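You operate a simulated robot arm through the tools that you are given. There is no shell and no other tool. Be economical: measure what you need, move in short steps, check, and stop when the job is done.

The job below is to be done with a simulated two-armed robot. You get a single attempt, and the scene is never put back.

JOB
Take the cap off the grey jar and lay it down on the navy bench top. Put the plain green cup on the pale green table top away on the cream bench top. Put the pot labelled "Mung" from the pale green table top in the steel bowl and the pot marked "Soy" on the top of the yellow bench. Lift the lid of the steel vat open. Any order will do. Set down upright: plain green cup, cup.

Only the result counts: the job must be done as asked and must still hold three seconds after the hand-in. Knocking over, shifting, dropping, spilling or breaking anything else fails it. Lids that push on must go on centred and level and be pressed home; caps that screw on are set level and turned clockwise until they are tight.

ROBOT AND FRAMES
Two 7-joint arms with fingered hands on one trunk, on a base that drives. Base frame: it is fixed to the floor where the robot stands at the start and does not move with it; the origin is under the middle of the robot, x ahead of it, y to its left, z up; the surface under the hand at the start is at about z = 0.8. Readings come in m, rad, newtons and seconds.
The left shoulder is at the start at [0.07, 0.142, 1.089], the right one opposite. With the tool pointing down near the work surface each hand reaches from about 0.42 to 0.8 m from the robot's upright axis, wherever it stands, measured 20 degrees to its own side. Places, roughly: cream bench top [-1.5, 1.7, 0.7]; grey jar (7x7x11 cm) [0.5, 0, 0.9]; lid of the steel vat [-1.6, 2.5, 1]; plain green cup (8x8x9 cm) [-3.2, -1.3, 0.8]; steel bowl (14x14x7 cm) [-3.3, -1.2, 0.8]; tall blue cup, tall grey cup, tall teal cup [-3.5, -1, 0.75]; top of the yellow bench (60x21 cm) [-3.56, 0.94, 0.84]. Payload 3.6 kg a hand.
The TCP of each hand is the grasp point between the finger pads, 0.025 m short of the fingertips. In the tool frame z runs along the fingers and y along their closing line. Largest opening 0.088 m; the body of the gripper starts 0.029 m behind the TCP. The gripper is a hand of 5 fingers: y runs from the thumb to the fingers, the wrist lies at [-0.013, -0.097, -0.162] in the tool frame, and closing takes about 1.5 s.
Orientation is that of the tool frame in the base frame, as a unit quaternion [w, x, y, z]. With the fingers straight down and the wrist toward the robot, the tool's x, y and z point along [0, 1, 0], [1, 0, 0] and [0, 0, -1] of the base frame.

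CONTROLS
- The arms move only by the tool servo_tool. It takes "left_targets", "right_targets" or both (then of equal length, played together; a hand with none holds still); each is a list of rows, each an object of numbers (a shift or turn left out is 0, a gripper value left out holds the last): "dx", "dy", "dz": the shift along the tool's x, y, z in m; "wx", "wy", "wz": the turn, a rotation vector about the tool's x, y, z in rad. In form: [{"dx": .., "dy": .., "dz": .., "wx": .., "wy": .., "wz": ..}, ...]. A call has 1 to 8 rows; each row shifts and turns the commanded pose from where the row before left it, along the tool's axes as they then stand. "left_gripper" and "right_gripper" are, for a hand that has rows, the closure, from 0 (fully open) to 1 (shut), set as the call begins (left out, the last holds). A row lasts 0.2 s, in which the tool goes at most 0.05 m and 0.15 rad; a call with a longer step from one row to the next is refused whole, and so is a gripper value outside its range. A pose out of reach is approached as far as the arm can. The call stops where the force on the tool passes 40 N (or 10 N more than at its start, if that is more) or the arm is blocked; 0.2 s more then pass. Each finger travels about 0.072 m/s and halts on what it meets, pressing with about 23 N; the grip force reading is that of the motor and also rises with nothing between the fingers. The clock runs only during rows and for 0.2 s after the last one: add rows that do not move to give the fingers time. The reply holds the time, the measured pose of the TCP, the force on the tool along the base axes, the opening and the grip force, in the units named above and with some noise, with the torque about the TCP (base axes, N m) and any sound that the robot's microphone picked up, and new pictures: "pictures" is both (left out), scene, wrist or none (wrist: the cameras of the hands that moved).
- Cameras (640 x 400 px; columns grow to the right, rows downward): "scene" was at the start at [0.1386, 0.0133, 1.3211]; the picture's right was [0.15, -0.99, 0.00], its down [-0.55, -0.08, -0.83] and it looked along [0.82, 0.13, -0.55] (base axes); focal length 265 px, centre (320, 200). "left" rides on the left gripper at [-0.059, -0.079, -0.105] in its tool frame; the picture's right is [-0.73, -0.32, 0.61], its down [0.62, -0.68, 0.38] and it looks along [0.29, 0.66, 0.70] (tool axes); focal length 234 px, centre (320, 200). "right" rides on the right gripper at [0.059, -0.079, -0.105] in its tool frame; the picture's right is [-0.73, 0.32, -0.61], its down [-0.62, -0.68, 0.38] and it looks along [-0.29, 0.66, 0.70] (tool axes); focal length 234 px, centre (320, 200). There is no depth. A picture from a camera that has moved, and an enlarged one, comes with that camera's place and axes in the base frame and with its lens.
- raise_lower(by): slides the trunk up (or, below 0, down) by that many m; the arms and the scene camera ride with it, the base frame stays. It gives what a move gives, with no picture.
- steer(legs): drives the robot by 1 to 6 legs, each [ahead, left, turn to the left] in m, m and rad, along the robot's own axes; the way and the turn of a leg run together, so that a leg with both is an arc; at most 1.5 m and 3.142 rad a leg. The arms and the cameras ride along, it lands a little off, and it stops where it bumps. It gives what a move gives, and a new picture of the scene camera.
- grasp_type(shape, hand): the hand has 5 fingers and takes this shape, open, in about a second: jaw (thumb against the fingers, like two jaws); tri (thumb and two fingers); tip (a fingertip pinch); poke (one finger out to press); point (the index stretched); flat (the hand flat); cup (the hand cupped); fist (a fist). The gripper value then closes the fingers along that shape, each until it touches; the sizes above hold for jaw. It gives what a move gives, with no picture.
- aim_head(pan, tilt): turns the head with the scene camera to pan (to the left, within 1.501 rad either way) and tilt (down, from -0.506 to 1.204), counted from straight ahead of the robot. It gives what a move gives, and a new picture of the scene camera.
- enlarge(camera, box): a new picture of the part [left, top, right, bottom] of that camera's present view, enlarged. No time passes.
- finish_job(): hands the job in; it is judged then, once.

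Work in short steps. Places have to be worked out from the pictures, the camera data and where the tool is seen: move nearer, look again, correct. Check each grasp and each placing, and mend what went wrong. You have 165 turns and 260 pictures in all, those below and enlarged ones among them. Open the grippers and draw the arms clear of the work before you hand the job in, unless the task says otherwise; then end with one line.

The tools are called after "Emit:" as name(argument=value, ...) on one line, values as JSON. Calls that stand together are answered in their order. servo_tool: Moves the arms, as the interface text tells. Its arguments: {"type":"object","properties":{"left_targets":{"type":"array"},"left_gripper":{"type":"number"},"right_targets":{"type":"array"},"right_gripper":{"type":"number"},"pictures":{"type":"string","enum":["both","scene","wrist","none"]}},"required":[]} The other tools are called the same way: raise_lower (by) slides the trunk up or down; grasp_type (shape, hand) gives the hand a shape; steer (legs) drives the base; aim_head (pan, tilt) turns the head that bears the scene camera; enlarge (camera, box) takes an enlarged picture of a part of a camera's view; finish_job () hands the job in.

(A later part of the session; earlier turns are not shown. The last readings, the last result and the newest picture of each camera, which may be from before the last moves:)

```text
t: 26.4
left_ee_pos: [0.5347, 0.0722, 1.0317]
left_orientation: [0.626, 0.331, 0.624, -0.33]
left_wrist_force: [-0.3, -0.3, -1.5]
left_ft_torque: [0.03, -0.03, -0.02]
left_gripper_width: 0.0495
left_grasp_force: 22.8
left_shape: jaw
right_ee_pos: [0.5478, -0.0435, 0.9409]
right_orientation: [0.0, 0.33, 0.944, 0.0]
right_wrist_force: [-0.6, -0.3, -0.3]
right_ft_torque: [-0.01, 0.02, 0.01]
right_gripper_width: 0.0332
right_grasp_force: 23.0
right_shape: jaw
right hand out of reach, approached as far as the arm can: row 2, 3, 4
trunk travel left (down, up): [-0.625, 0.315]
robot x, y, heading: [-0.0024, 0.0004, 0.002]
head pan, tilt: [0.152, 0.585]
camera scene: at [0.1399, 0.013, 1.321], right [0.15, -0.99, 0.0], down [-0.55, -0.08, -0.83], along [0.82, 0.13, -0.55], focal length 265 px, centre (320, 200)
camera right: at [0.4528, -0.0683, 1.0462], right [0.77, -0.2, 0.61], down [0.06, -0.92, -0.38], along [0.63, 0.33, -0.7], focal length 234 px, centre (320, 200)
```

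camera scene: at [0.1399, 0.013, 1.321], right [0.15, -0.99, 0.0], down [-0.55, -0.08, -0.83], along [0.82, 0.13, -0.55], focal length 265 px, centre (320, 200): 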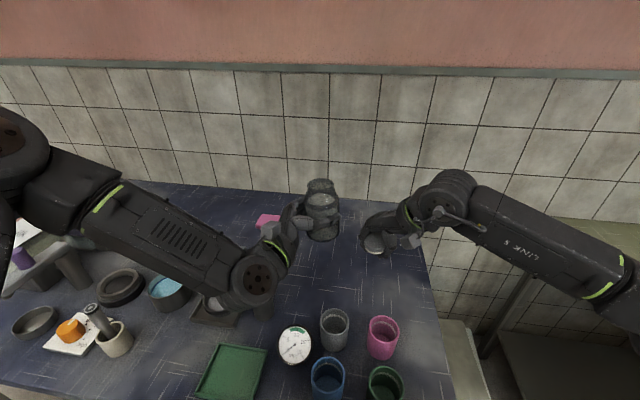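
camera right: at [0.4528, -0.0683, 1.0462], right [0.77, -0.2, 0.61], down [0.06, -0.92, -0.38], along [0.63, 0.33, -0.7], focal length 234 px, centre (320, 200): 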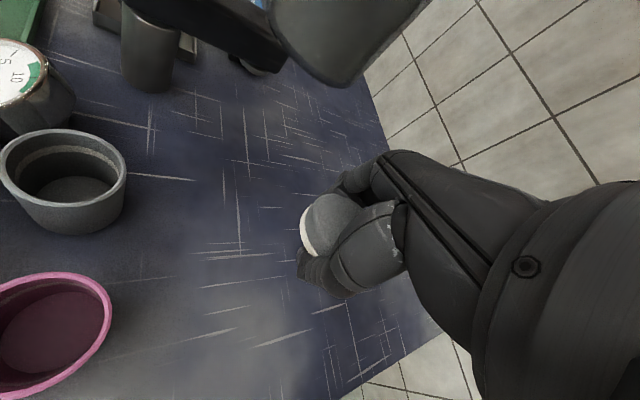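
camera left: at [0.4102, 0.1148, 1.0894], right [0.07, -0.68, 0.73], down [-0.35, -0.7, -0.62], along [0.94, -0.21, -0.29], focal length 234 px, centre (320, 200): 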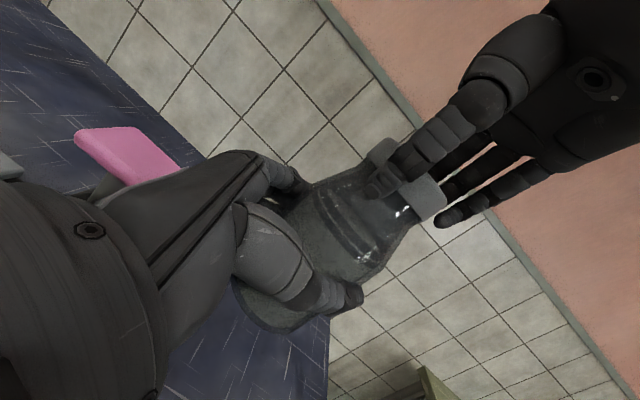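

The cap seems to be slowly working through the fingers, so I'll place it promptly. I'll shift it a little further right, lower, and check.

Emit:
servo_tool(right_targets=[{"dx": -0.014, "dy": -0.017}, {"dx": -0.014, "dy": -0.018}, {"wz": 0.15, "dz": 0.02}, {"wz": 0.15, "dz": 0.02}, {"wz": 0.15, "dz": 0.02}, {"dz": 0.008}, {}], pictures="both")

```text
t: 28.0
left_ee_pos: [0.5338, 0.0714, 1.0318]
left_orientation: [0.627, 0.331, 0.623, -0.33]
left_wrist_force: [0.6, -0.1, 0.5]
left_ft_torque: [0.0, 0.03, 0.0]
left_gripper_width: 0.0494
left_grasp_force: 23.0
left_shape: jaw
right_ee_pos: [0.5468, -0.076, 0.8744]
right_orientation: [0.0, 0.532, 0.847, 0.0]
right_wrist_force: [-0.5, 0.2, 1.0]
right_ft_torque: [0.02, -0.03, -0.04]
right_gripper_width: 0.0327
right_grasp_force: 22.4
right_shape: jaw
right hand out of reach, approached as far as the arm can: row 2
trunk travel left (down, up): [-0.625, 0.315]
robot x, y, heading: [0.0018, -0.0021, -0.003]
head pan, tilt: [0.152, 0.585]
camera scene: at [0.1391, 0.0134, 1.321], right [0.15, -0.99, 0.0], down [-0.55, -0.08, -0.83], along [0.82, 0.13, -0.55], focal length 265 px, centre (320, 200)
camera right: at [0.4511, -0.0582, 0.9796], right [0.61, -0.51, 0.61], down [-0.34, -0.86, -0.38], along [0.72, 0.02, -0.7], focal length 234 px, centre (320, 200)
```

scene: 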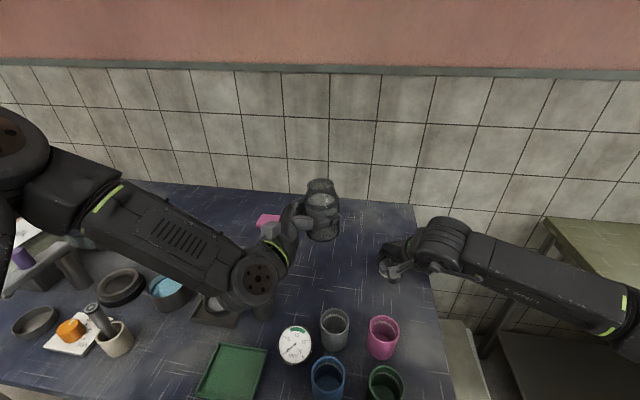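
right: 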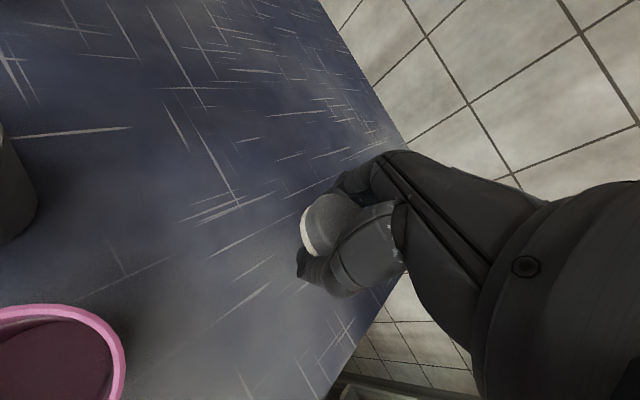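

Clear bench below. I'll lower in small steps, feeling for contact.

Emit:
servo_tool(right_targets=[{"dz": 0.008}, {"dz": 0.008}, {"dz": 0.004}, {"dz": 0.003}, {}], pictures="wrist")

```text
t: 29.2
left_ee_pos: [0.5344, 0.0716, 1.0325]
left_orientation: [0.627, 0.331, 0.623, -0.331]
left_wrist_force: [-0.2, 0.5, 0.4]
left_ft_torque: [0.0, 0.0, -0.01]
left_gripper_width: 0.0497
left_grasp_force: 23.6
left_shape: jaw
right_ee_pos: [0.5461, -0.0766, 0.8522]
right_orientation: [0.0, 0.532, 0.847, 0.0]
right_wrist_force: [0.3, 0.3, 0.7]
right_ft_torque: [0.01, 0.01, 0.0]
right_gripper_width: 0.0335
right_grasp_force: 22.9
right_shape: jaw
trunk travel left (down, up): [-0.625, 0.315]
robot x, y, heading: [0.0005, -0.0019, 0.002]
head pan, tilt: [0.152, 0.585]
camera right: at [0.451, -0.0586, 0.9566], right [0.61, -0.51, 0.61], down [-0.34, -0.86, -0.38], along [0.72, 0.02, -0.7], focal length 234 px, centre (320, 200)
```

right: 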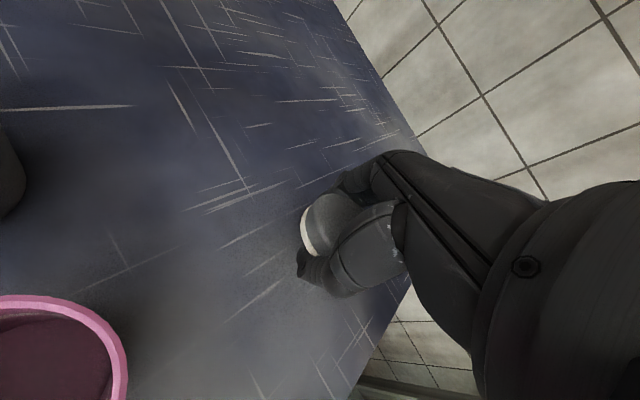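

No contact yet; continuing in finer steps.

Emit:
servo_tool(right_targets=[{"dz": 0.004}, {"dz": 0.004}, {"dz": 0.003}, {}], pictures="none")

Emit:
servo_tool(right_targets=[{"dz": 0.003}, {"dz": 0.002}, {}], pictures="wrist")

```text
t: 30.2
left_ee_pos: [0.5336, 0.073, 1.0312]
left_orientation: [0.626, 0.332, 0.623, -0.331]
left_wrist_force: [0.0, -0.7, -0.2]
left_ft_torque: [0.0, 0.0, 0.01]
left_gripper_width: 0.0497
left_grasp_force: 23.4
left_shape: jaw
right_ee_pos: [0.5474, -0.077, 0.8419]
right_orientation: [0.0, 0.532, 0.847, 0.0]
right_wrist_force: [0.5, 0.5, 0.0]
right_ft_torque: [0.02, 0.0, -0.04]
right_gripper_width: 0.0331
right_grasp_force: 22.5
right_shape: jaw
trunk travel left (down, up): [-0.625, 0.315]
robot x, y, heading: [0.0007, 0.0011, 0.0]
head pan, tilt: [0.152, 0.585]
```

```text
t: 31.0
left_ee_pos: [0.5343, 0.0725, 1.0322]
left_orientation: [0.627, 0.331, 0.623, -0.331]
left_wrist_force: [0.4, -0.1, -0.2]
left_ft_torque: [0.05, -0.02, 0.02]
left_gripper_width: 0.0496
left_grasp_force: 23.5
left_shape: jaw
right_ee_pos: [0.5476, -0.0773, 0.8362]
right_orientation: [-0.001, 0.533, 0.846, 0.0]
right_wrist_force: [0.4, 0.3, 0.0]
right_ft_torque: [-0.03, 0.0, 0.01]
right_gripper_width: 0.0332
right_grasp_force: 23.3
right_shape: jaw
trunk travel left (down, up): [-0.625, 0.315]
robot x, y, heading: [-0.003, 0.0005, 0.004]
head pan, tilt: [0.152, 0.585]
camera right: at [0.4512, -0.0587, 0.9407], right [0.61, -0.51, 0.61], down [-0.34, -0.86, -0.38], along [0.72, 0.02, -0.7], focal length 234 px, centre (320, 200)
```

right: 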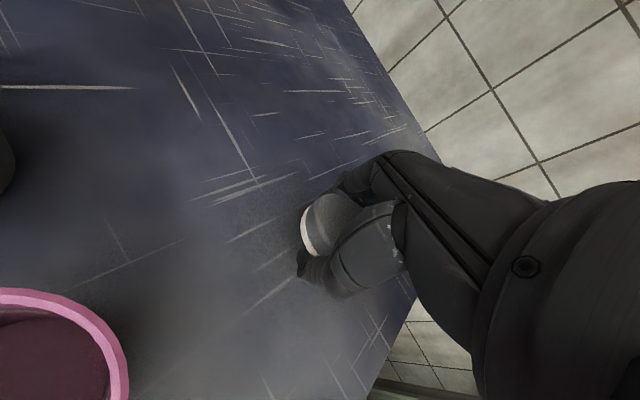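

Still no contact, so the bench is nearer z = 0.80. Continuing down.

Emit:
servo_tool(right_targets=[{"dz": 0.003}, {"dz": 0.003}, {"dz": 0.002}, {}], pictures="none")

Emit:
servo_tool(right_targets=[{"dz": 0.002}, {"dz": 0.002}, {}], pictures="wrist")

```text
t: 32.0
left_ee_pos: [0.5343, 0.073, 1.0317]
left_orientation: [0.626, 0.332, 0.623, -0.331]
left_wrist_force: [-0.1, 0.2, 0.3]
left_ft_torque: [-0.01, 0.0, -0.01]
left_gripper_width: 0.0496
left_grasp_force: 23.5
left_shape: jaw
right_ee_pos: [0.5481, -0.0761, 0.8276]
right_orientation: [0.001, 0.531, 0.847, 0.0]
right_wrist_force: [0.2, -0.2, -0.5]
right_ft_torque: [0.01, 0.0, -0.04]
right_gripper_width: 0.033
right_grasp_force: 23.0
right_shape: jaw
trunk travel left (down, up): [-0.625, 0.315]
robot x, y, heading: [-0.0031, -0.0031, -0.001]
head pan, tilt: [0.152, 0.585]
```

```text
t: 32.8
left_ee_pos: [0.5337, 0.0726, 1.0308]
left_orientation: [0.626, 0.331, 0.623, -0.331]
left_wrist_force: [0.5, 0.5, 0.6]
left_ft_torque: [0.05, 0.01, 0.0]
left_gripper_width: 0.0497
left_grasp_force: 22.7
left_shape: jaw
right_ee_pos: [0.5463, -0.0769, 0.8239]
right_orientation: [0.0, 0.533, 0.846, 0.0]
right_wrist_force: [1.5, -0.7, 3.8]
right_ft_torque: [0.06, -0.07, -0.05]
right_gripper_width: 0.0332
right_grasp_force: 22.9
right_shape: jaw
trunk travel left (down, up): [-0.625, 0.315]
robot x, y, heading: [-0.002, 0.0034, 0.0]
head pan, tilt: [0.152, 0.585]
camera right: at [0.4509, -0.0586, 0.9292], right [0.61, -0.51, 0.61], down [-0.34, -0.86, -0.38], along [0.72, 0.02, -0.7], focal length 234 px, centre (320, 200)
```

right: 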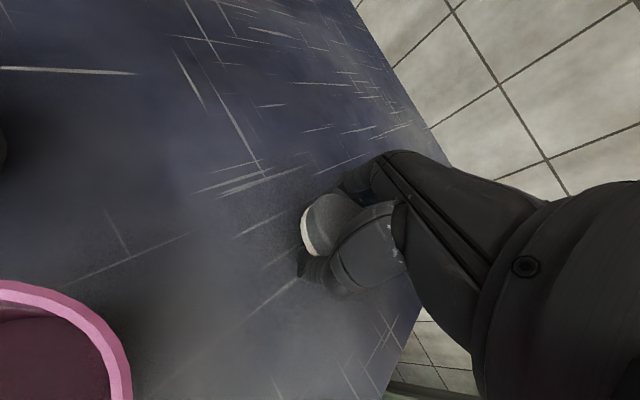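

Contact at z ≈ 0.824 (3.8 N). Opening the right hand and then rising.

Emit:
servo_tool(right_targets=[{}, {}, {}, {}, {}, {}], right_gripper=0, pictures="wrist")

```text
t: 34.2
left_ee_pos: [0.5325, 0.0731, 1.0324]
left_orientation: [0.626, 0.332, 0.624, -0.33]
left_wrist_force: [0.6, 0.5, 0.1]
left_ft_torque: [0.01, -0.03, 0.02]
left_gripper_width: 0.0497
left_grasp_force: 23.9
left_shape: jaw
right_ee_pos: [0.5453, -0.0769, 0.824]
right_orientation: [0.001, 0.531, 0.847, 0.001]
right_wrist_force: [-2.7, -1.4, 8.0]
right_ft_torque: [0.09, -0.35, -0.02]
right_gripper_width: 0.086
right_grasp_force: 0.1
right_shape: jaw
trunk travel left (down, up): [-0.625, 0.315]
robot x, y, heading: [0.0025, -0.0016, -0.003]
head pan, tilt: [0.152, 0.585]
camera right: at [0.4497, -0.0587, 0.9296], right [0.61, -0.51, 0.61], down [-0.34, -0.86, -0.38], along [0.72, 0.02, -0.7], focal length 234 px, centre (320, 200)
```

right: 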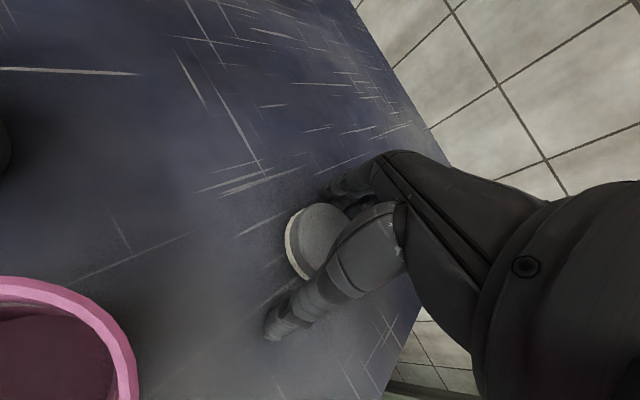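

The cap lies on the bench. I'll raise the right hand and look at the cap and the open jar.

Emit:
servo_tool(right_targets=[{"dz": -0.02}, {"dz": -0.04}, {"dz": -0.05}, {"dz": -0.05}, {"dz": -0.05}, {"dz": -0.05}, {"dz": -0.05, "wz": 0.15}, {"wz": 0.15}], pictures="both")

Emit:
enlarge(camera="scene", box=[260, 160, 420, 300])

```text
t: 36.0
left_ee_pos: [0.5352, 0.0712, 1.0314]
left_orientation: [0.626, 0.332, 0.623, -0.331]
left_wrist_force: [-0.3, 0.0, 1.2]
left_ft_torque: [0.02, 0.02, 0.01]
left_gripper_width: 0.0496
left_grasp_force: 22.8
left_shape: jaw
right_ee_pos: [0.5488, -0.0756, 1.1341]
right_orientation: [-0.002, 0.653, 0.757, -0.001]
right_wrist_force: [0.2, -0.3, 0.1]
right_ft_torque: [0.01, 0.02, -0.01]
right_gripper_width: 0.0876
right_grasp_force: 0.0
right_shape: jaw
trunk travel left (down, up): [-0.625, 0.315]
robot x, y, heading: [-0.0029, -0.0012, 0.003]
head pan, tilt: [0.152, 0.585]
camera scene: at [0.1394, 0.0135, 1.321], right [0.15, -0.99, 0.0], down [-0.55, -0.08, -0.83], along [0.82, 0.13, -0.55], focal length 265 px, centre (320, 200)
camera right: at [0.4613, -0.0306, 1.2384], right [0.43, -0.67, 0.61], down [-0.58, -0.72, -0.38], along [0.69, -0.19, -0.7], focal length 234 px, centre (320, 200)
```

scene: 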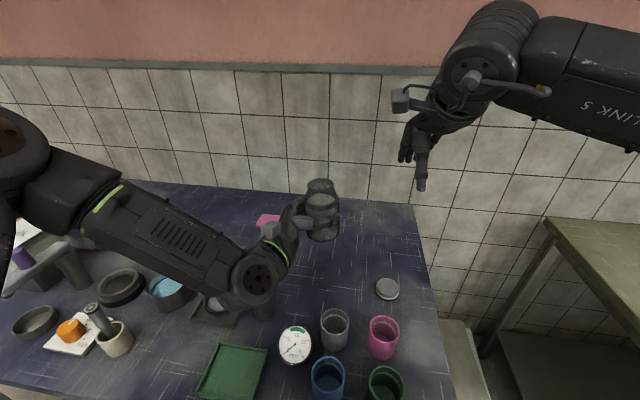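
right: 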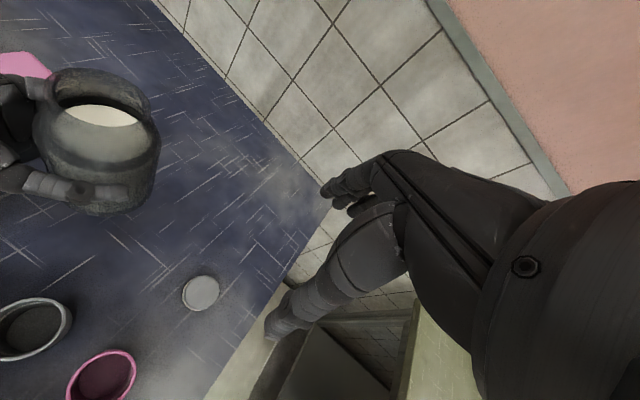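

```text
2.86 times, centred on (340, 230) of scene
camera zoom: at [0.1394, 0.0135, 1.321], right [0.15, -0.99, 0.0], down [-0.55, -0.08, -0.83], along [0.82, 0.13, -0.55], focal length 756 px, centre (263, 114)
```

zoom: 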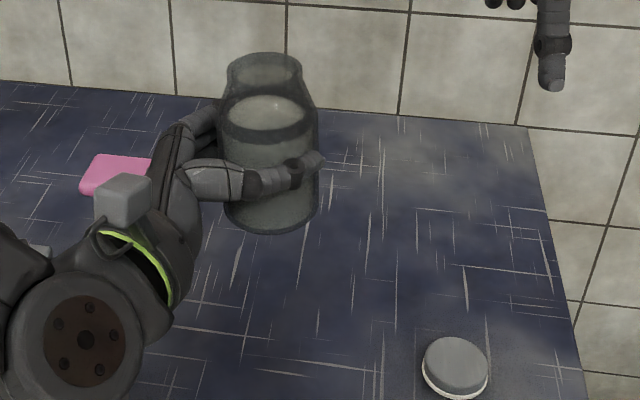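

The cap lies flat on the bench. The jar's rim is at about (0.540, 0.077, 1.08); I'll bring the right hand above it to take the jar by the neck.

Emit:
servo_tool(right_targets=[{"wz": 0.147, "dz": -0.02}, {"dx": 0.04, "dy": -0.005}, {"dx": 0.04, "dy": -0.004}, {"dx": 0.04}, {"dx": 0.033}, {}], pictures="both")

Emit:
enlarge(camera="scene", box=[260, 100, 420, 250])

```text
t: 37.4
left_ee_pos: [0.5345, 0.0719, 1.0325]
left_orientation: [0.626, 0.332, 0.623, -0.331]
left_wrist_force: [-0.1, 0.8, -0.2]
left_ft_torque: [0.0, 0.01, 0.03]
left_gripper_width: 0.0496
left_grasp_force: 23.0
left_shape: jaw
right_ee_pos: [0.5381, 0.0757, 1.154]
right_orientation: [-0.002, 0.706, 0.708, 0.0]
right_wrist_force: [-0.2, -0.4, -0.2]
right_ft_torque: [0.01, 0.0, 0.01]
right_gripper_width: 0.0878
right_grasp_force: 0.0
right_shape: jaw
trunk travel left (down, up): [-0.625, 0.315]
robot x, y, heading: [-0.0009, 0.0043, -0.002]
head pan, tilt: [0.152, 0.585]
camera scene: at [0.1389, 0.0123, 1.3211], right [0.15, -0.99, 0.0], down [-0.55, -0.08, -0.83], along [0.82, 0.13, -0.55], focal length 265 px, centre (320, 200)
camera right: at [0.4598, 0.134, 1.2596], right [0.33, -0.73, 0.61], down [-0.68, -0.62, -0.38], along [0.66, -0.29, -0.7], focal length 234 px, centre (320, 200)
```

scene: 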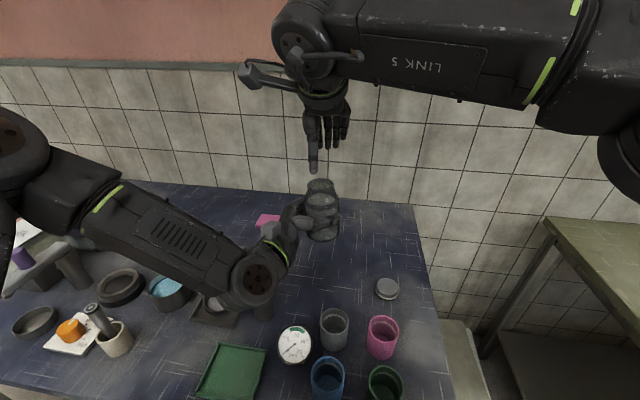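
right: 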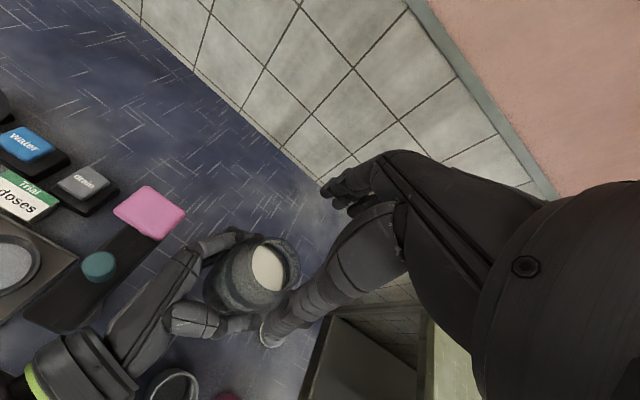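

```text
2.67 times, centred on (340, 175) of scene
camera zoom: at [0.1389, 0.0123, 1.3211], right [0.15, -0.99, 0.0], down [-0.55, -0.08, -0.83], along [0.82, 0.13, -0.55], focal length 706 px, centre (267, 267)
```

zoom: 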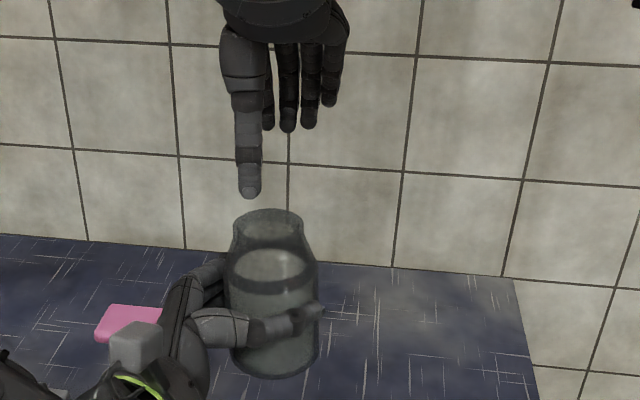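

The jar rim is centred under the right hand. I'll descend to TCP z ≈ 1.07 around the neck, then look.

Emit:
servo_tool(right_targets=[{"dz": 0.025, "dx": -0.001}, {"dz": 0.025}, {"dz": 0.02}, {"dz": 0.012}, {}], pictures="wrist")

Emit:
enlarge(camera="scene", box=[260, 100, 420, 250])

```text
t: 38.6
left_ee_pos: [0.5335, 0.0729, 1.0314]
left_orientation: [0.626, 0.332, 0.623, -0.33]
left_wrist_force: [0.3, 0.4, -0.7]
left_ft_torque: [0.01, -0.04, -0.02]
left_gripper_width: 0.0494
left_grasp_force: 23.2
left_shape: jaw
right_ee_pos: [0.5384, 0.0759, 1.0732]
right_orientation: [-0.001, 0.707, 0.707, -0.001]
right_wrist_force: [0.5, -0.4, 0.2]
right_ft_torque: [-0.03, 0.01, 0.0]
right_gripper_width: 0.0875
right_grasp_force: 0.2
right_shape: jaw
trunk travel left (down, up): [-0.625, 0.315]
robot x, y, heading: [-0.0003, 0.0008, 0.0]
head pan, tilt: [0.152, 0.585]
camera right: at [0.4594, 0.1334, 1.1771], right [0.33, -0.73, 0.61], down [-0.68, -0.62, -0.38], along [0.66, -0.29, -0.7], focal length 234 px, centre (320, 200)
```

right: 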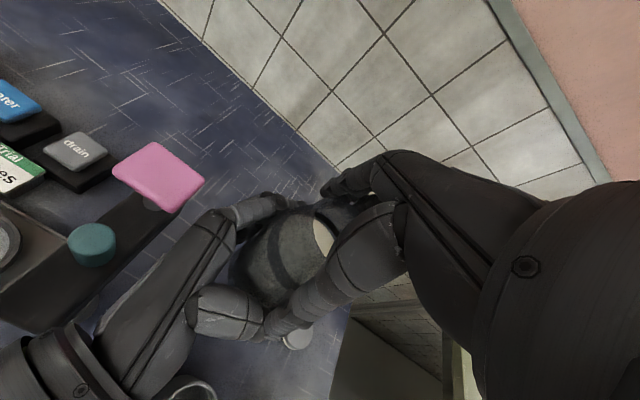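

```text
2.67 times, centred on (340, 175) of scene
camera zoom: at [0.1389, 0.0135, 1.3211], right [0.15, -0.99, 0.0], down [-0.55, -0.08, -0.83], along [0.82, 0.13, -0.55], focal length 706 px, centre (267, 267)
```

zoom: 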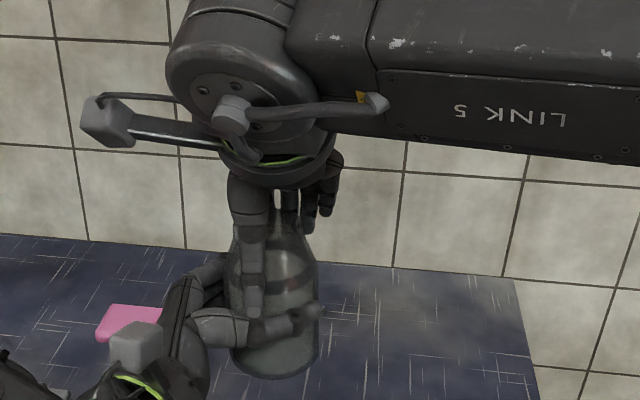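

Right thumb tip is close to the left thumb; I'll raise 7 mm and close on the neck.

Emit:
servo_tool(right_targets=[{"dz": -0.007}], pictures="none")

Emit:
servo_tool(right_targets=[{}, {}, {}, {}, {}, {}], right_gripper=1, pictures="wrist")

Emit:
enlarge(camera="scene", box=[260, 100, 420, 250])

```text
t: 39.0
left_ee_pos: [0.5328, 0.0722, 1.0312]
left_orientation: [0.627, 0.331, 0.623, -0.33]
left_wrist_force: [-0.5, 0.2, 0.8]
left_ft_torque: [0.03, 0.03, 0.01]
left_gripper_width: 0.0497
left_grasp_force: 23.0
left_shape: jaw
right_ee_pos: [0.5382, 0.0769, 1.0796]
right_orientation: [0.0, 0.706, 0.708, 0.0]
right_wrist_force: [-0.4, 0.3, -0.1]
right_ft_torque: [-0.02, -0.01, -0.01]
right_gripper_width: 0.0878
right_grasp_force: 0.1
right_shape: jaw
trunk travel left (down, up): [-0.625, 0.315]
robot x, y, heading: [0.0025, 0.0012, -0.003]
head pan, tilt: [0.152, 0.585]
```

```text
t: 40.4
left_ee_pos: [0.5342, 0.0723, 1.0318]
left_orientation: [0.626, 0.333, 0.624, -0.33]
left_wrist_force: [4.0, 0.5, -3.2]
left_ft_torque: [-0.02, 0.11, -0.02]
left_gripper_width: 0.0495
left_grasp_force: 23.3
left_shape: jaw
right_ee_pos: [0.538, 0.0749, 1.0802]
right_orientation: [-0.001, 0.706, 0.708, 0.0]
right_wrist_force: [-4.6, 0.4, 2.9]
right_ft_torque: [-0.03, 0.12, 0.03]
right_gripper_width: 0.0517
right_grasp_force: 23.0
right_shape: jaw
trunk travel left (down, up): [-0.625, 0.315]
robot x, y, heading: [0.0006, 0.0017, 0.003]
head pan, tilt: [0.152, 0.585]
camera right: at [0.4596, 0.1335, 1.1844], right [0.33, -0.73, 0.61], down [-0.68, -0.62, -0.38], along [0.66, -0.29, -0.7], focal length 234 px, centre (320, 200)
```

right: 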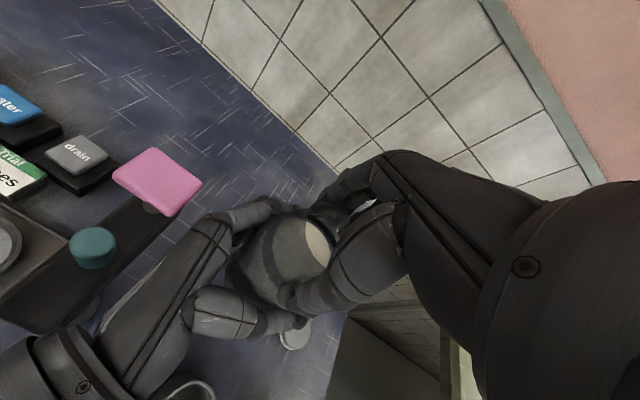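

```text
2.67 times, centred on (340, 175) of scene
camera zoom: at [0.1391, 0.0134, 1.321], right [0.15, -0.99, 0.0], down [-0.55, -0.08, -0.83], along [0.82, 0.13, -0.55], focal length 706 px, centre (267, 267)
```

zoom: 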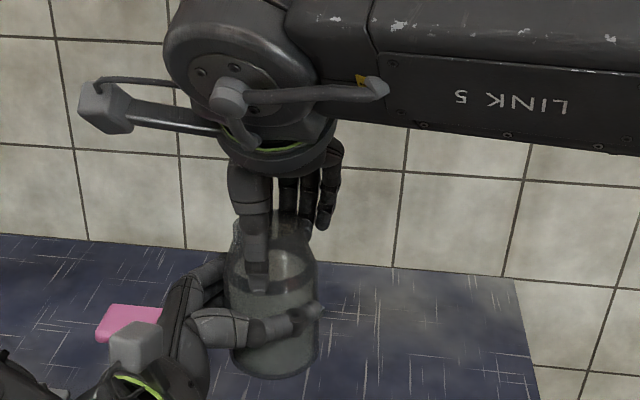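

The neck is gripped (52 mm). I'll open the left hand and check that the jar hangs securely.

Emit:
servo_tool(left_targets=[{}, {}, {}, {}, {}], left_gripper=0, pictures="both")

```text
t: 41.6
left_ee_pos: [0.5347, 0.0727, 1.0314]
left_orientation: [0.626, 0.331, 0.624, -0.33]
left_wrist_force: [0.6, -0.4, -0.9]
left_ft_torque: [-0.05, 0.02, 0.01]
left_gripper_width: 0.0878
left_grasp_force: 0.0
left_shape: jaw
right_ee_pos: [0.5393, 0.0748, 1.0799]
right_orientation: [0.0, 0.706, 0.708, 0.0]
right_wrist_force: [-0.1, -0.6, -0.1]
right_ft_torque: [0.06, -0.01, 0.01]
right_gripper_width: 0.0519
right_grasp_force: 22.8
right_shape: jaw
trunk travel left (down, up): [-0.625, 0.315]
robot x, y, heading: [-0.0025, -0.0015, 0.003]
head pan, tilt: [0.152, 0.585]
camera scene: at [0.1391, 0.0134, 1.321], right [0.15, -0.99, 0.0], down [-0.55, -0.08, -0.83], along [0.82, 0.13, -0.55], focal length 265 px, centre (320, 200)
camera left: at [0.4101, 0.1148, 1.0894], right [0.07, -0.68, 0.73], down [-0.35, -0.7, -0.62], along [0.94, -0.21, -0.29], focal length 234 px, centre (320, 200)
```

scene: 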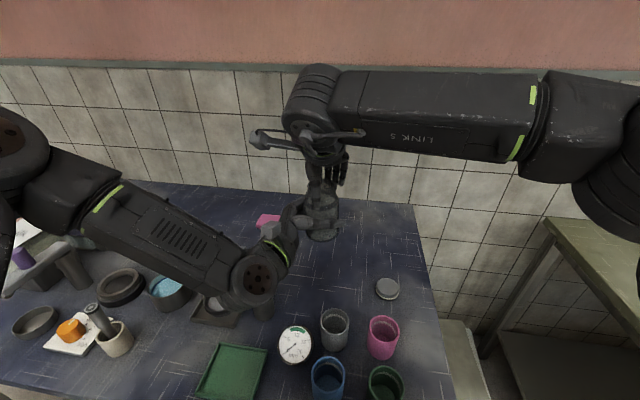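
left: 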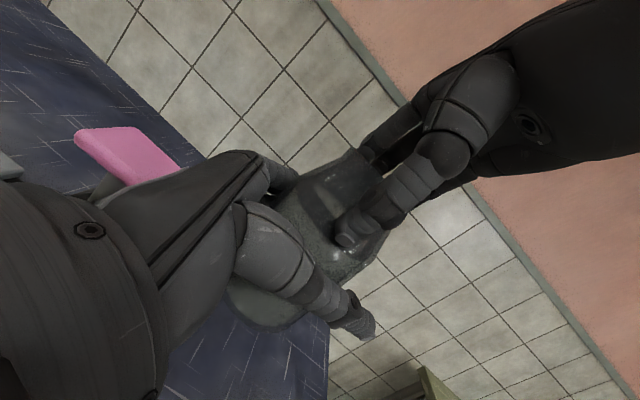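

Forces are near zero on both, so the jar may partly rest on the left hand. I'll lift the right hand 3 mm first and read the load.

Emit:
servo_tool(right_targets=[{"dz": -0.004}, {"dz": -0.004}, {}], pictures="none")

Emit:
enlarge(camera="left", box=[220, 100, 460, 350])

```text
t: 42.4
left_ee_pos: [0.5339, 0.0729, 1.0312]
left_orientation: [0.627, 0.332, 0.623, -0.33]
left_wrist_force: [-1.0, 0.4, -0.2]
left_ft_torque: [-0.03, 0.0, 0.0]
left_gripper_width: 0.0875
left_grasp_force: 0.0
left_shape: jaw
right_ee_pos: [0.539, 0.0747, 1.0863]
right_orientation: [-0.001, 0.707, 0.707, 0.0]
right_wrist_force: [-0.2, 0.1, -3.9]
right_ft_torque: [0.01, 0.0, 0.02]
right_gripper_width: 0.0519
right_grasp_force: 23.1
right_shape: jaw
trunk travel left (down, up): [-0.625, 0.315]
robot x, y, heading: [0.0006, 0.0028, 0.001]
head pan, tilt: [0.152, 0.585]
```

```text
1.60 times, centred on (340, 225) of left
camera zoom: at [0.4102, 0.1148, 1.0894], right [0.07, -0.68, 0.73], down [-0.35, -0.7, -0.62], along [0.94, -0.21, -0.29], focal length 375 px, centre (288, 160)
```

zoom: 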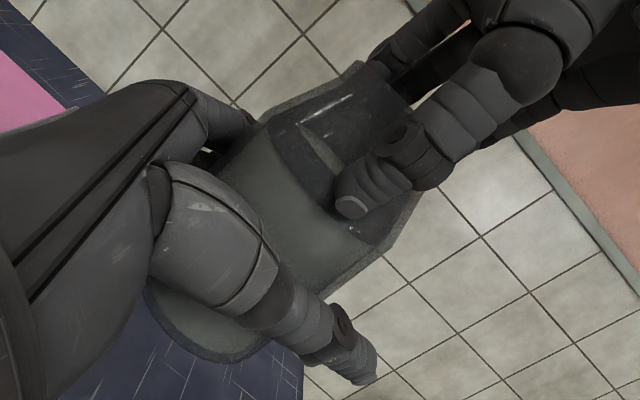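

The right hand carries the jar now (-3.9 N). Withdrawing the left hand along its fingers.

Emit:
servo_tool(left_targets=[{"dz": -0.02}, {"dz": -0.03}, {"dz": -0.03}, {"dz": -0.03}, {"dz": -0.03, "dx": -0.03}, {"dx": -0.04}, {"dx": -0.04}], pictures="scene")

```text
t: 44.0
left_ee_pos: [0.4745, 0.1913, 1.1388]
left_orientation: [0.625, 0.331, 0.625, -0.33]
left_wrist_force: [-0.5, -0.2, 0.0]
left_ft_torque: [0.0, 0.04, 0.0]
left_gripper_width: 0.0879
left_grasp_force: 0.0
left_shape: jaw
left hand out of reach, approached as far as the arm can: row 5, 6
right_ee_pos: [0.5357, 0.0732, 1.0889]
right_orientation: [-0.001, 0.706, 0.708, 0.0]
right_wrist_force: [-0.7, -0.1, -3.3]
right_ft_torque: [0.0, -0.02, 0.02]
right_gripper_width: 0.0519
right_grasp_force: 23.2
right_shape: jaw
trunk travel left (down, up): [-0.625, 0.315]
robot x, y, heading: [0.0025, -0.0003, -0.0]
head pan, tilt: [0.152, 0.585]
camera scene: at [0.1377, 0.0109, 1.3211], right [0.15, -0.99, 0.0], down [-0.55, -0.08, -0.83], along [0.82, 0.13, -0.55], focal length 265 px, centre (320, 200)
```

scene: 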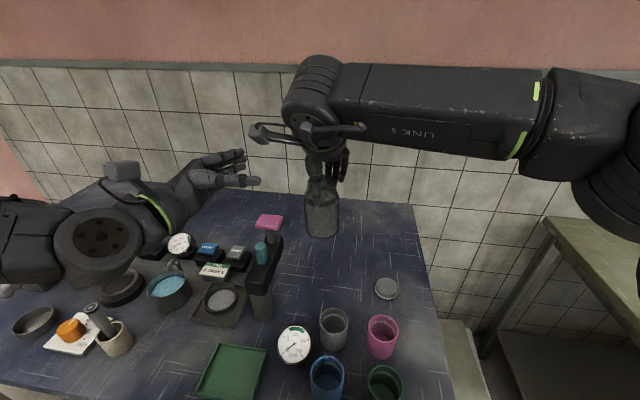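

Now I'll move the jar over its original spot (0.537, 0.052) and lower it most of the way.

Emit:
servo_tool(right_targets=[{"dx": -0.021, "dy": 0.001}, {"dz": 0.03}, {"dz": 0.035}, {"dz": 0.035}, {"dz": 0.03}, {"dz": 0.02}, {}], pictures="both")

```text
t: 45.6
left_ee_pos: [0.476, 0.1922, 1.1386]
left_orientation: [0.625, 0.33, 0.626, -0.33]
left_wrist_force: [0.2, -0.5, -0.3]
left_ft_torque: [0.01, -0.01, -0.02]
left_gripper_width: 0.0877
left_grasp_force: 0.1
left_shape: jaw
right_ee_pos: [0.5394, 0.0538, 0.9359]
right_orientation: [0.0, 0.707, 0.707, 0.0]
right_wrist_force: [1.2, 1.1, -3.6]
right_ft_torque: [0.02, -0.01, 0.01]
right_gripper_width: 0.0519
right_grasp_force: 23.2
right_shape: jaw
trunk travel left (down, up): [-0.625, 0.315]
robot x, y, heading: [0.0021, 0.0024, -0.005]
head pan, tilt: [0.152, 0.585]
camera scene: at [0.1389, 0.0134, 1.3211], right [0.15, -0.99, 0.0], down [-0.55, -0.08, -0.83], along [0.82, 0.13, -0.55], focal length 265 px, centre (320, 200)
camera right: at [0.4601, 0.1125, 1.0409], right [0.33, -0.73, 0.61], down [-0.68, -0.63, -0.38], along [0.66, -0.29, -0.7], focal length 234 px, centre (320, 200)
```

scene: 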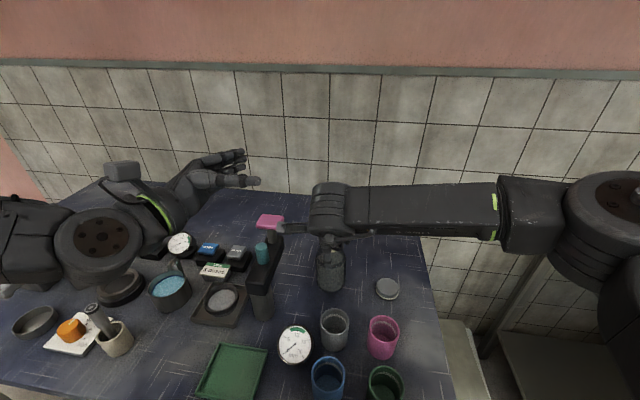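
right: 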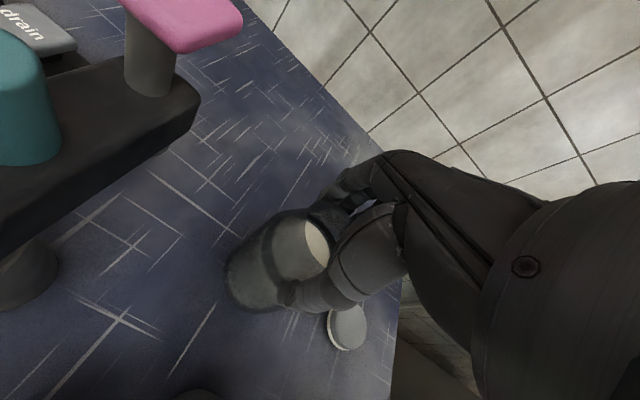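

Nearly down. Lowering in fine steps until the jar touches.

Emit:
servo_tool(right_targets=[{"dz": 0.006, "dx": -0.001, "dy": -0.001}, {"dz": 0.006}, {"dz": 0.005}, {"dz": 0.003}, {}], pictures="none")

Emit:
servo_tool(right_targets=[{"dz": 0.003}, {"dz": 0.002}, {}], pictures="none")

```text
t: 46.8
left_ee_pos: [0.4753, 0.1925, 1.1378]
left_orientation: [0.625, 0.33, 0.626, -0.33]
left_wrist_force: [0.2, -0.1, 0.6]
left_ft_torque: [0.03, -0.01, 0.0]
left_gripper_width: 0.0877
left_grasp_force: 0.1
left_shape: jaw
right_ee_pos: [0.5378, 0.053, 0.9159]
right_orientation: [-0.001, 0.706, 0.708, 0.0]
right_wrist_force: [0.1, -0.5, -3.9]
right_ft_torque: [0.04, 0.01, -0.02]
right_gripper_width: 0.0521
right_grasp_force: 22.7
right_shape: jaw
trunk travel left (down, up): [-0.625, 0.315]
robot x, y, heading: [-0.0043, 0.002, 0.002]
head pan, tilt: [0.152, 0.585]
```

```text
t: 47.6
left_ee_pos: [0.4752, 0.1925, 1.1379]
left_orientation: [0.625, 0.33, 0.626, -0.329]
left_wrist_force: [0.3, -0.5, 0.8]
left_ft_torque: [-0.01, 0.01, -0.01]
left_gripper_width: 0.0878
left_grasp_force: 0.1
left_shape: jaw
right_ee_pos: [0.5391, 0.0532, 0.911]
right_orientation: [0.0, 0.706, 0.708, 0.001]
right_wrist_force: [-0.2, 0.2, -2.5]
right_ft_torque: [-0.02, 0.01, -0.03]
right_gripper_width: 0.0519
right_grasp_force: 23.0
right_shape: jaw
trunk travel left (down, up): [-0.625, 0.315]
robot x, y, heading: [-0.0005, -0.0004, -0.001]
head pan, tilt: [0.152, 0.585]
```

Still hanging; continuing.

Emit:
servo_tool(right_targets=[{"dz": 0.002}, {"dz": 0.002}, {"dz": 0.002}, {}], pictures="none")

Emit:
servo_tool(right_targets=[{"dz": 0.002}, {"dz": 0.001}, {}], pictures="none")

```text
t: 48.6
left_ee_pos: [0.4766, 0.1921, 1.1379]
left_orientation: [0.625, 0.33, 0.626, -0.33]
left_wrist_force: [-0.1, -1.4, 0.4]
left_ft_torque: [0.0, -0.01, -0.02]
left_gripper_width: 0.0878
left_grasp_force: 0.1
left_shape: jaw
right_ee_pos: [0.5371, 0.052, 0.9063]
right_orientation: [-0.001, 0.707, 0.708, -0.001]
right_wrist_force: [-0.2, -0.6, -3.1]
right_ft_torque: [0.02, 0.01, -0.03]
right_gripper_width: 0.0518
right_grasp_force: 23.2
right_shape: jaw
trunk travel left (down, up): [-0.625, 0.315]
robot x, y, heading: [-0.0025, -0.0001, 0.002]
head pan, tilt: [0.152, 0.585]
```

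```text
t: 49.4
left_ee_pos: [0.4739, 0.1921, 1.1381]
left_orientation: [0.625, 0.331, 0.626, -0.329]
left_wrist_force: [0.0, 0.4, -0.5]
left_ft_torque: [-0.06, 0.0, -0.04]
left_gripper_width: 0.0878
left_grasp_force: 0.1
left_shape: jaw
right_ee_pos: [0.5371, 0.0535, 0.9046]
right_orientation: [0.0, 0.706, 0.708, 0.0]
right_wrist_force: [-1.3, -1.1, 3.5]
right_ft_torque: [-0.02, -0.05, 0.01]
right_gripper_width: 0.0519
right_grasp_force: 23.5
right_shape: jaw
trunk travel left (down, up): [-0.625, 0.315]
robot x, y, heading: [0.0026, 0.0009, 0.001]
head pan, tilt: [0.152, 0.585]
```

Contact (+3.5 N). I'll open the right hand, then check before rising.

Emit:
servo_tool(right_targets=[{"dz": -0.001}, {}, {}, {}, {}, {}], right_gripper=0, pictures="wrist")

```text
t: 50.8
left_ee_pos: [0.4742, 0.1921, 1.1379]
left_orientation: [0.625, 0.331, 0.626, -0.329]
left_wrist_force: [0.5, 1.0, 0.2]
left_ft_torque: [0.01, 0.01, 0.03]
left_gripper_width: 0.0879
left_grasp_force: 0.1
left_shape: jaw
right_ee_pos: [0.5387, 0.0536, 0.9039]
right_orientation: [0.0, 0.706, 0.708, 0.0]
right_wrist_force: [1.3, -0.3, -0.1]
right_ft_torque: [0.0, -0.02, 0.01]
right_gripper_width: 0.0876
right_grasp_force: 0.1
right_shape: jaw
trunk travel left (down, up): [-0.625, 0.315]
robot x, y, heading: [-0.0008, -0.0034, 0.005]
head pan, tilt: [0.152, 0.585]
camera right: at [0.4588, 0.1113, 1.0089], right [0.32, -0.73, 0.61], down [-0.68, -0.62, -0.38], along [0.66, -0.29, -0.7], focal length 234 px, centre (320, 200)
```

right: 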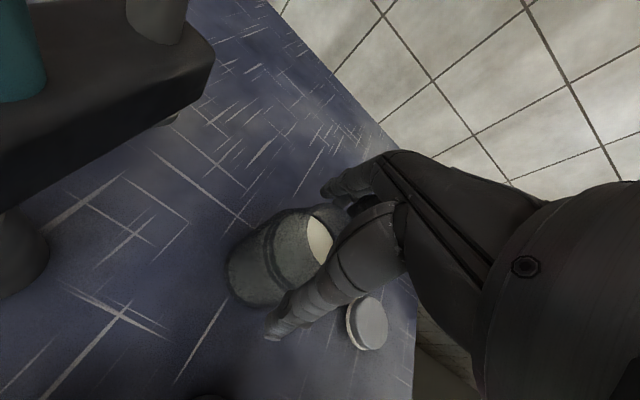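

Jar stands. Raising the right hand straight up, and bringing the left wrist back to fingers-down.

Emit:
servo_tool(right_targets=[{"dz": -0.03}, {"dz": -0.04}, {"dz": -0.05}, {"dz": -0.05}, {"dx": -0.05}, {"dx": -0.05}, {"dx": -0.05}, {"dx": -0.05}], left_targets=[{"wx": 0.15}, {"wx": 0.15}, {"wx": 0.15}, {"wx": 0.15}, {"wy": 0.15, "dz": -0.02}, {"wy": 0.15, "dz": -0.02}, {"wy": 0.15}, {"wy": 0.15}], pictures="scene")

Emit:
enlarge(camera="scene", box=[250, 200, 410, 300])

```text
t: 52.6
left_ee_pos: [0.4682, 0.2247, 1.15]
left_orientation: [0.328, 0.626, 0.627, -0.327]
left_wrist_force: [-0.4, -0.9, 0.3]
left_ft_torque: [-0.02, -0.01, 0.01]
left_gripper_width: 0.0877
left_grasp_force: 0.1
left_shape: jaw
left hand out of reach, approached as far as the arm can: row 3, 4
right_ee_pos: [0.5388, -0.1501, 1.074]
right_orientation: [-0.001, 0.706, 0.709, 0.001]
right_wrist_force: [-0.3, -0.2, 0.8]
right_ft_torque: [0.02, 0.0, -0.01]
right_gripper_width: 0.0876
right_grasp_force: 0.1
right_shape: jaw
trunk travel left (down, up): [-0.625, 0.315]
robot x, y, heading: [0.0018, 0.0018, 0.0]
head pan, tilt: [0.152, 0.585]
camera scene: at [0.138, 0.01, 1.3212], right [0.15, -0.99, 0.0], down [-0.55, -0.08, -0.83], along [0.82, 0.13, -0.55], focal length 265 px, centre (320, 200)
```

scene: 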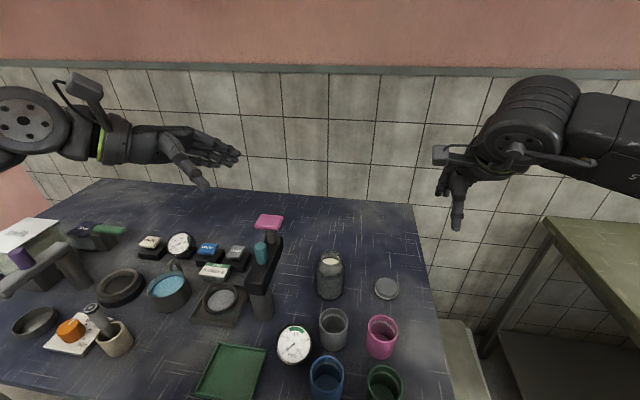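

```text
4.00 times, centred on (330, 250) of scene
camera zoom: at [0.138, 0.01, 1.3212], right [0.15, -0.99, 0.0], down [-0.55, -0.08, -0.83], along [0.82, 0.13, -0.55], focal length 1058 px, centre (280, 0)
```

zoom: 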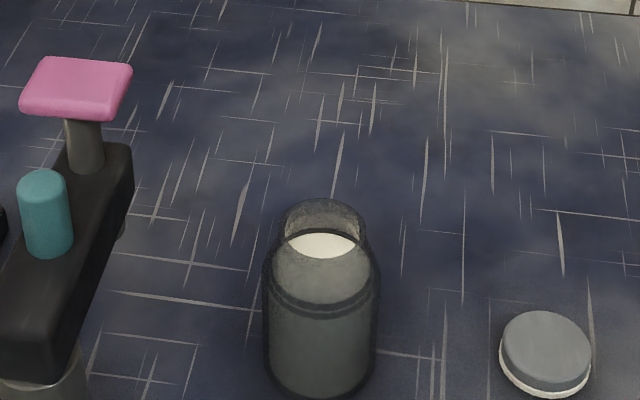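

The jar is back on its spot, upright and open, with the cap lying flat beside it. I'll finish straightening the left hand, and look around for driving.

Emit:
servo_tool(left_targets=[{"wy": 0.15}, {"wy": 0.15}, {"wy": 0.15}, {"wy": 0.15}, {"wy": 0.15}, {"wy": 0.15}, {"wy": 0.07, "dx": 0.03}], pictures="none")

Emit:
aim_head(pan=1.5, tilt=0.35)

Emit:
aim_head(pan=-1.5, tilt=0.35)

```text
t: 54.2
left_ee_pos: [0.4679, 0.2606, 1.1477]
left_orientation: [0.0, 0.707, 0.707, -0.001]
left_wrist_force: [-0.8, 0.3, -0.1]
left_ft_torque: [-0.03, -0.01, 0.01]
left_gripper_width: 0.0877
left_grasp_force: 0.0
left_shape: jaw
right_ee_pos: [0.5376, -0.1459, 1.074]
right_orientation: [0.0, 0.706, 0.708, 0.0]
right_wrist_force: [0.5, -0.4, 0.1]
right_ft_torque: [0.02, 0.05, -0.04]
right_gripper_width: 0.0879
right_grasp_force: 0.0
right_shape: jaw
trunk travel left (down, up): [-0.625, 0.315]
robot x, y, heading: [-0.0038, 0.003, 0.007]
head pan, tilt: [0.152, 0.585]
```

```text
t: 55.7
left_ee_pos: [0.4694, 0.2584, 1.1465]
left_orientation: [0.001, 0.706, 0.708, 0.0]
left_wrist_force: [-0.5, 0.0, 0.3]
left_ft_torque: [0.01, -0.01, 0.0]
left_gripper_width: 0.0877
left_grasp_force: 0.1
left_shape: jaw
right_ee_pos: [0.538, -0.1477, 1.073]
right_orientation: [0.001, 0.707, 0.708, 0.0]
right_wrist_force: [0.8, -0.3, -0.2]
right_ft_torque: [0.0, 0.0, 0.01]
right_gripper_width: 0.0873
right_grasp_force: 0.1
right_shape: jaw
trunk travel left (down, up): [-0.625, 0.315]
robot x, y, heading: [0.0015, 0.0007, 0.002]
head pan, tilt: [1.499, 0.351]
camera scene: at [0.0575, 0.0927, 1.3425], right [1.0, -0.07, 0.0], down [-0.03, -0.34, -0.94], along [0.07, 0.94, -0.34], focal length 265 px, centre (320, 200)
```

scene: 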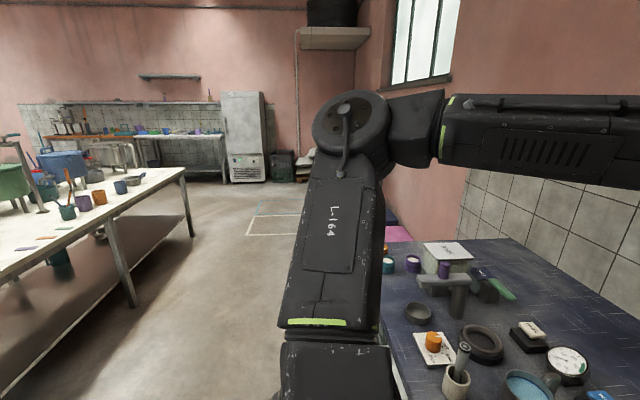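

```text
t: 58.3
left_ee_pos: [0.4694, 0.2587, 1.1463]
left_orientation: [0.0, 0.707, 0.708, 0.0]
left_wrist_force: [-0.1, -0.5, -0.4]
left_ft_torque: [0.02, 0.02, 0.01]
left_gripper_width: 0.0877
left_grasp_force: 0.0
left_shape: jaw
right_ee_pos: [0.5384, -0.1479, 1.0739]
right_orientation: [0.0, 0.706, 0.708, 0.0]
right_wrist_force: [0.8, -0.3, 0.8]
right_ft_torque: [0.03, 0.03, 0.01]
right_gripper_width: 0.0876
right_grasp_force: 0.0
right_shape: jaw
trunk travel left (down, up): [-0.625, 0.315]
robot x, y, heading: [0.0015, -0.0025, -0.005]
head pan, tilt: [-1.499, 0.351]
camera scene: at [0.0575, -0.093, 1.3425], right [-1.0, -0.07, 0.0], down [-0.02, 0.34, -0.94], along [0.07, -0.94, -0.34], focal length 265 px, centre (320, 200)
```

scene: 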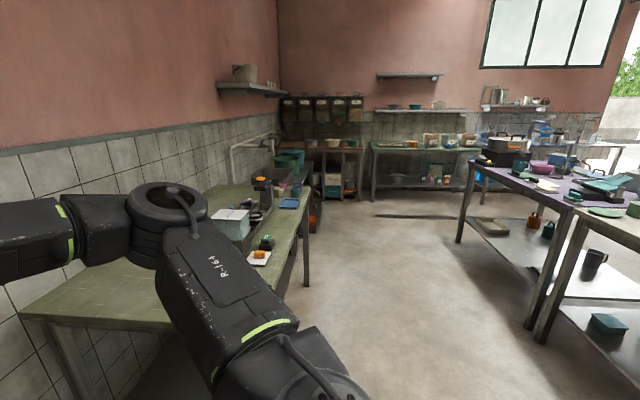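

The aisle behind me is about 1.3 m wide, with an island of benches beyond x ≈ -1.07. I'll raise the trunk so the hands clear everything, back off and turn left to look.

Emit:
raise_lower(by=0.28)

Emit:
aim_head(pan=0, tilt=0.4)

Emit:
steer(legs=[[-0.4, 0, 0], [0, 0, 1.571]])

```text
t: 61.1
left_ee_pos: [0.4687, 0.2592, 1.4276]
left_orientation: [0.0, 0.706, 0.708, 0.0]
left_wrist_force: [0.1, -0.5, -0.7]
left_ft_torque: [0.01, 0.02, -0.03]
left_gripper_width: 0.0882
left_grasp_force: 0.0
left_shape: jaw
right_ee_pos: [0.5381, -0.1464, 1.3539]
right_orientation: [0.001, 0.707, 0.708, 0.001]
right_wrist_force: [-0.8, 0.6, 0.2]
right_ft_torque: [0.0, -0.01, -0.02]
right_gripper_width: 0.0876
right_grasp_force: 0.2
right_shape: jaw
trunk travel left (down, up): [-0.905, 0.035]
robot x, y, heading: [0.0025, -0.0026, -0.003]
head pan, tilt: [-1.499, 0.351]
```

```text
t: 62.7
left_ee_pos: [0.4693, 0.2594, 1.4265]
left_orientation: [0.001, 0.707, 0.708, 0.0]
left_wrist_force: [0.8, 1.2, -0.5]
left_ft_torque: [0.01, -0.03, -0.04]
left_gripper_width: 0.0879
left_grasp_force: 0.0
left_shape: jaw
right_ee_pos: [0.5382, -0.1475, 1.3534]
right_orientation: [0.0, 0.707, 0.707, 0.0]
right_wrist_force: [0.0, 1.1, -0.3]
right_ft_torque: [0.02, 0.0, 0.0]
right_gripper_width: 0.0879
right_grasp_force: 0.0
right_shape: jaw
trunk travel left (down, up): [-0.905, 0.035]
robot x, y, heading: [-0.0004, 0.0031, -0.001]
head pan, tilt: [0.0, 0.4]
camera scene: at [0.1435, -0.0003, 1.6179], right [0.0, -1.0, 0.0], down [-0.39, 0.0, -0.92], along [0.92, 0.0, -0.39], focal length 265 px, centre (320, 200)
```

scene: 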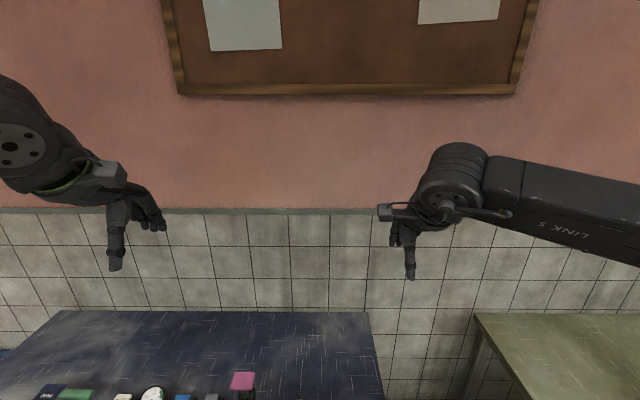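

```text
t: 69.1
left_ee_pos: [-0.6655, 0.4682, 1.4262]
left_orientation: [0.0, -0.005, 1.0, 0.0]
left_wrist_force: [-0.2, 0.0, -0.1]
left_ft_torque: [-0.01, -0.02, 0.0]
left_gripper_width: 0.0878
left_grasp_force: 0.1
left_shape: jaw
right_ee_pos: [-0.26, 0.5396, 1.3535]
right_orientation: [0.0, -0.005, 1.0, 0.0]
right_wrist_force: [-0.2, -0.8, -0.6]
right_ft_torque: [-0.04, -0.02, -0.01]
right_gripper_width: 0.0878
right_grasp_force: 0.0
right_shape: jaw
trunk travel left (down, up): [-0.905, 0.035]
robot x, y, heading: [-0.405, -0.0024, 1.573]
head pan, tilt: [0.0, 0.4]
camera scene: at [-0.4033, 0.1428, 1.6179], right [1.0, 0.01, 0.0], down [0.0, -0.39, -0.92], along [-0.01, 0.92, -0.39], focal length 265 px, centre (320, 200)
```

scene: 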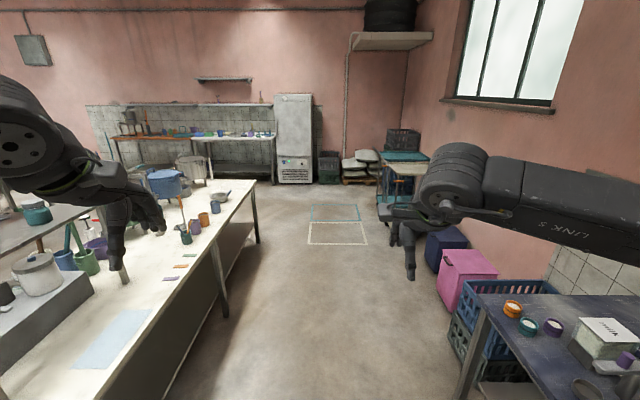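

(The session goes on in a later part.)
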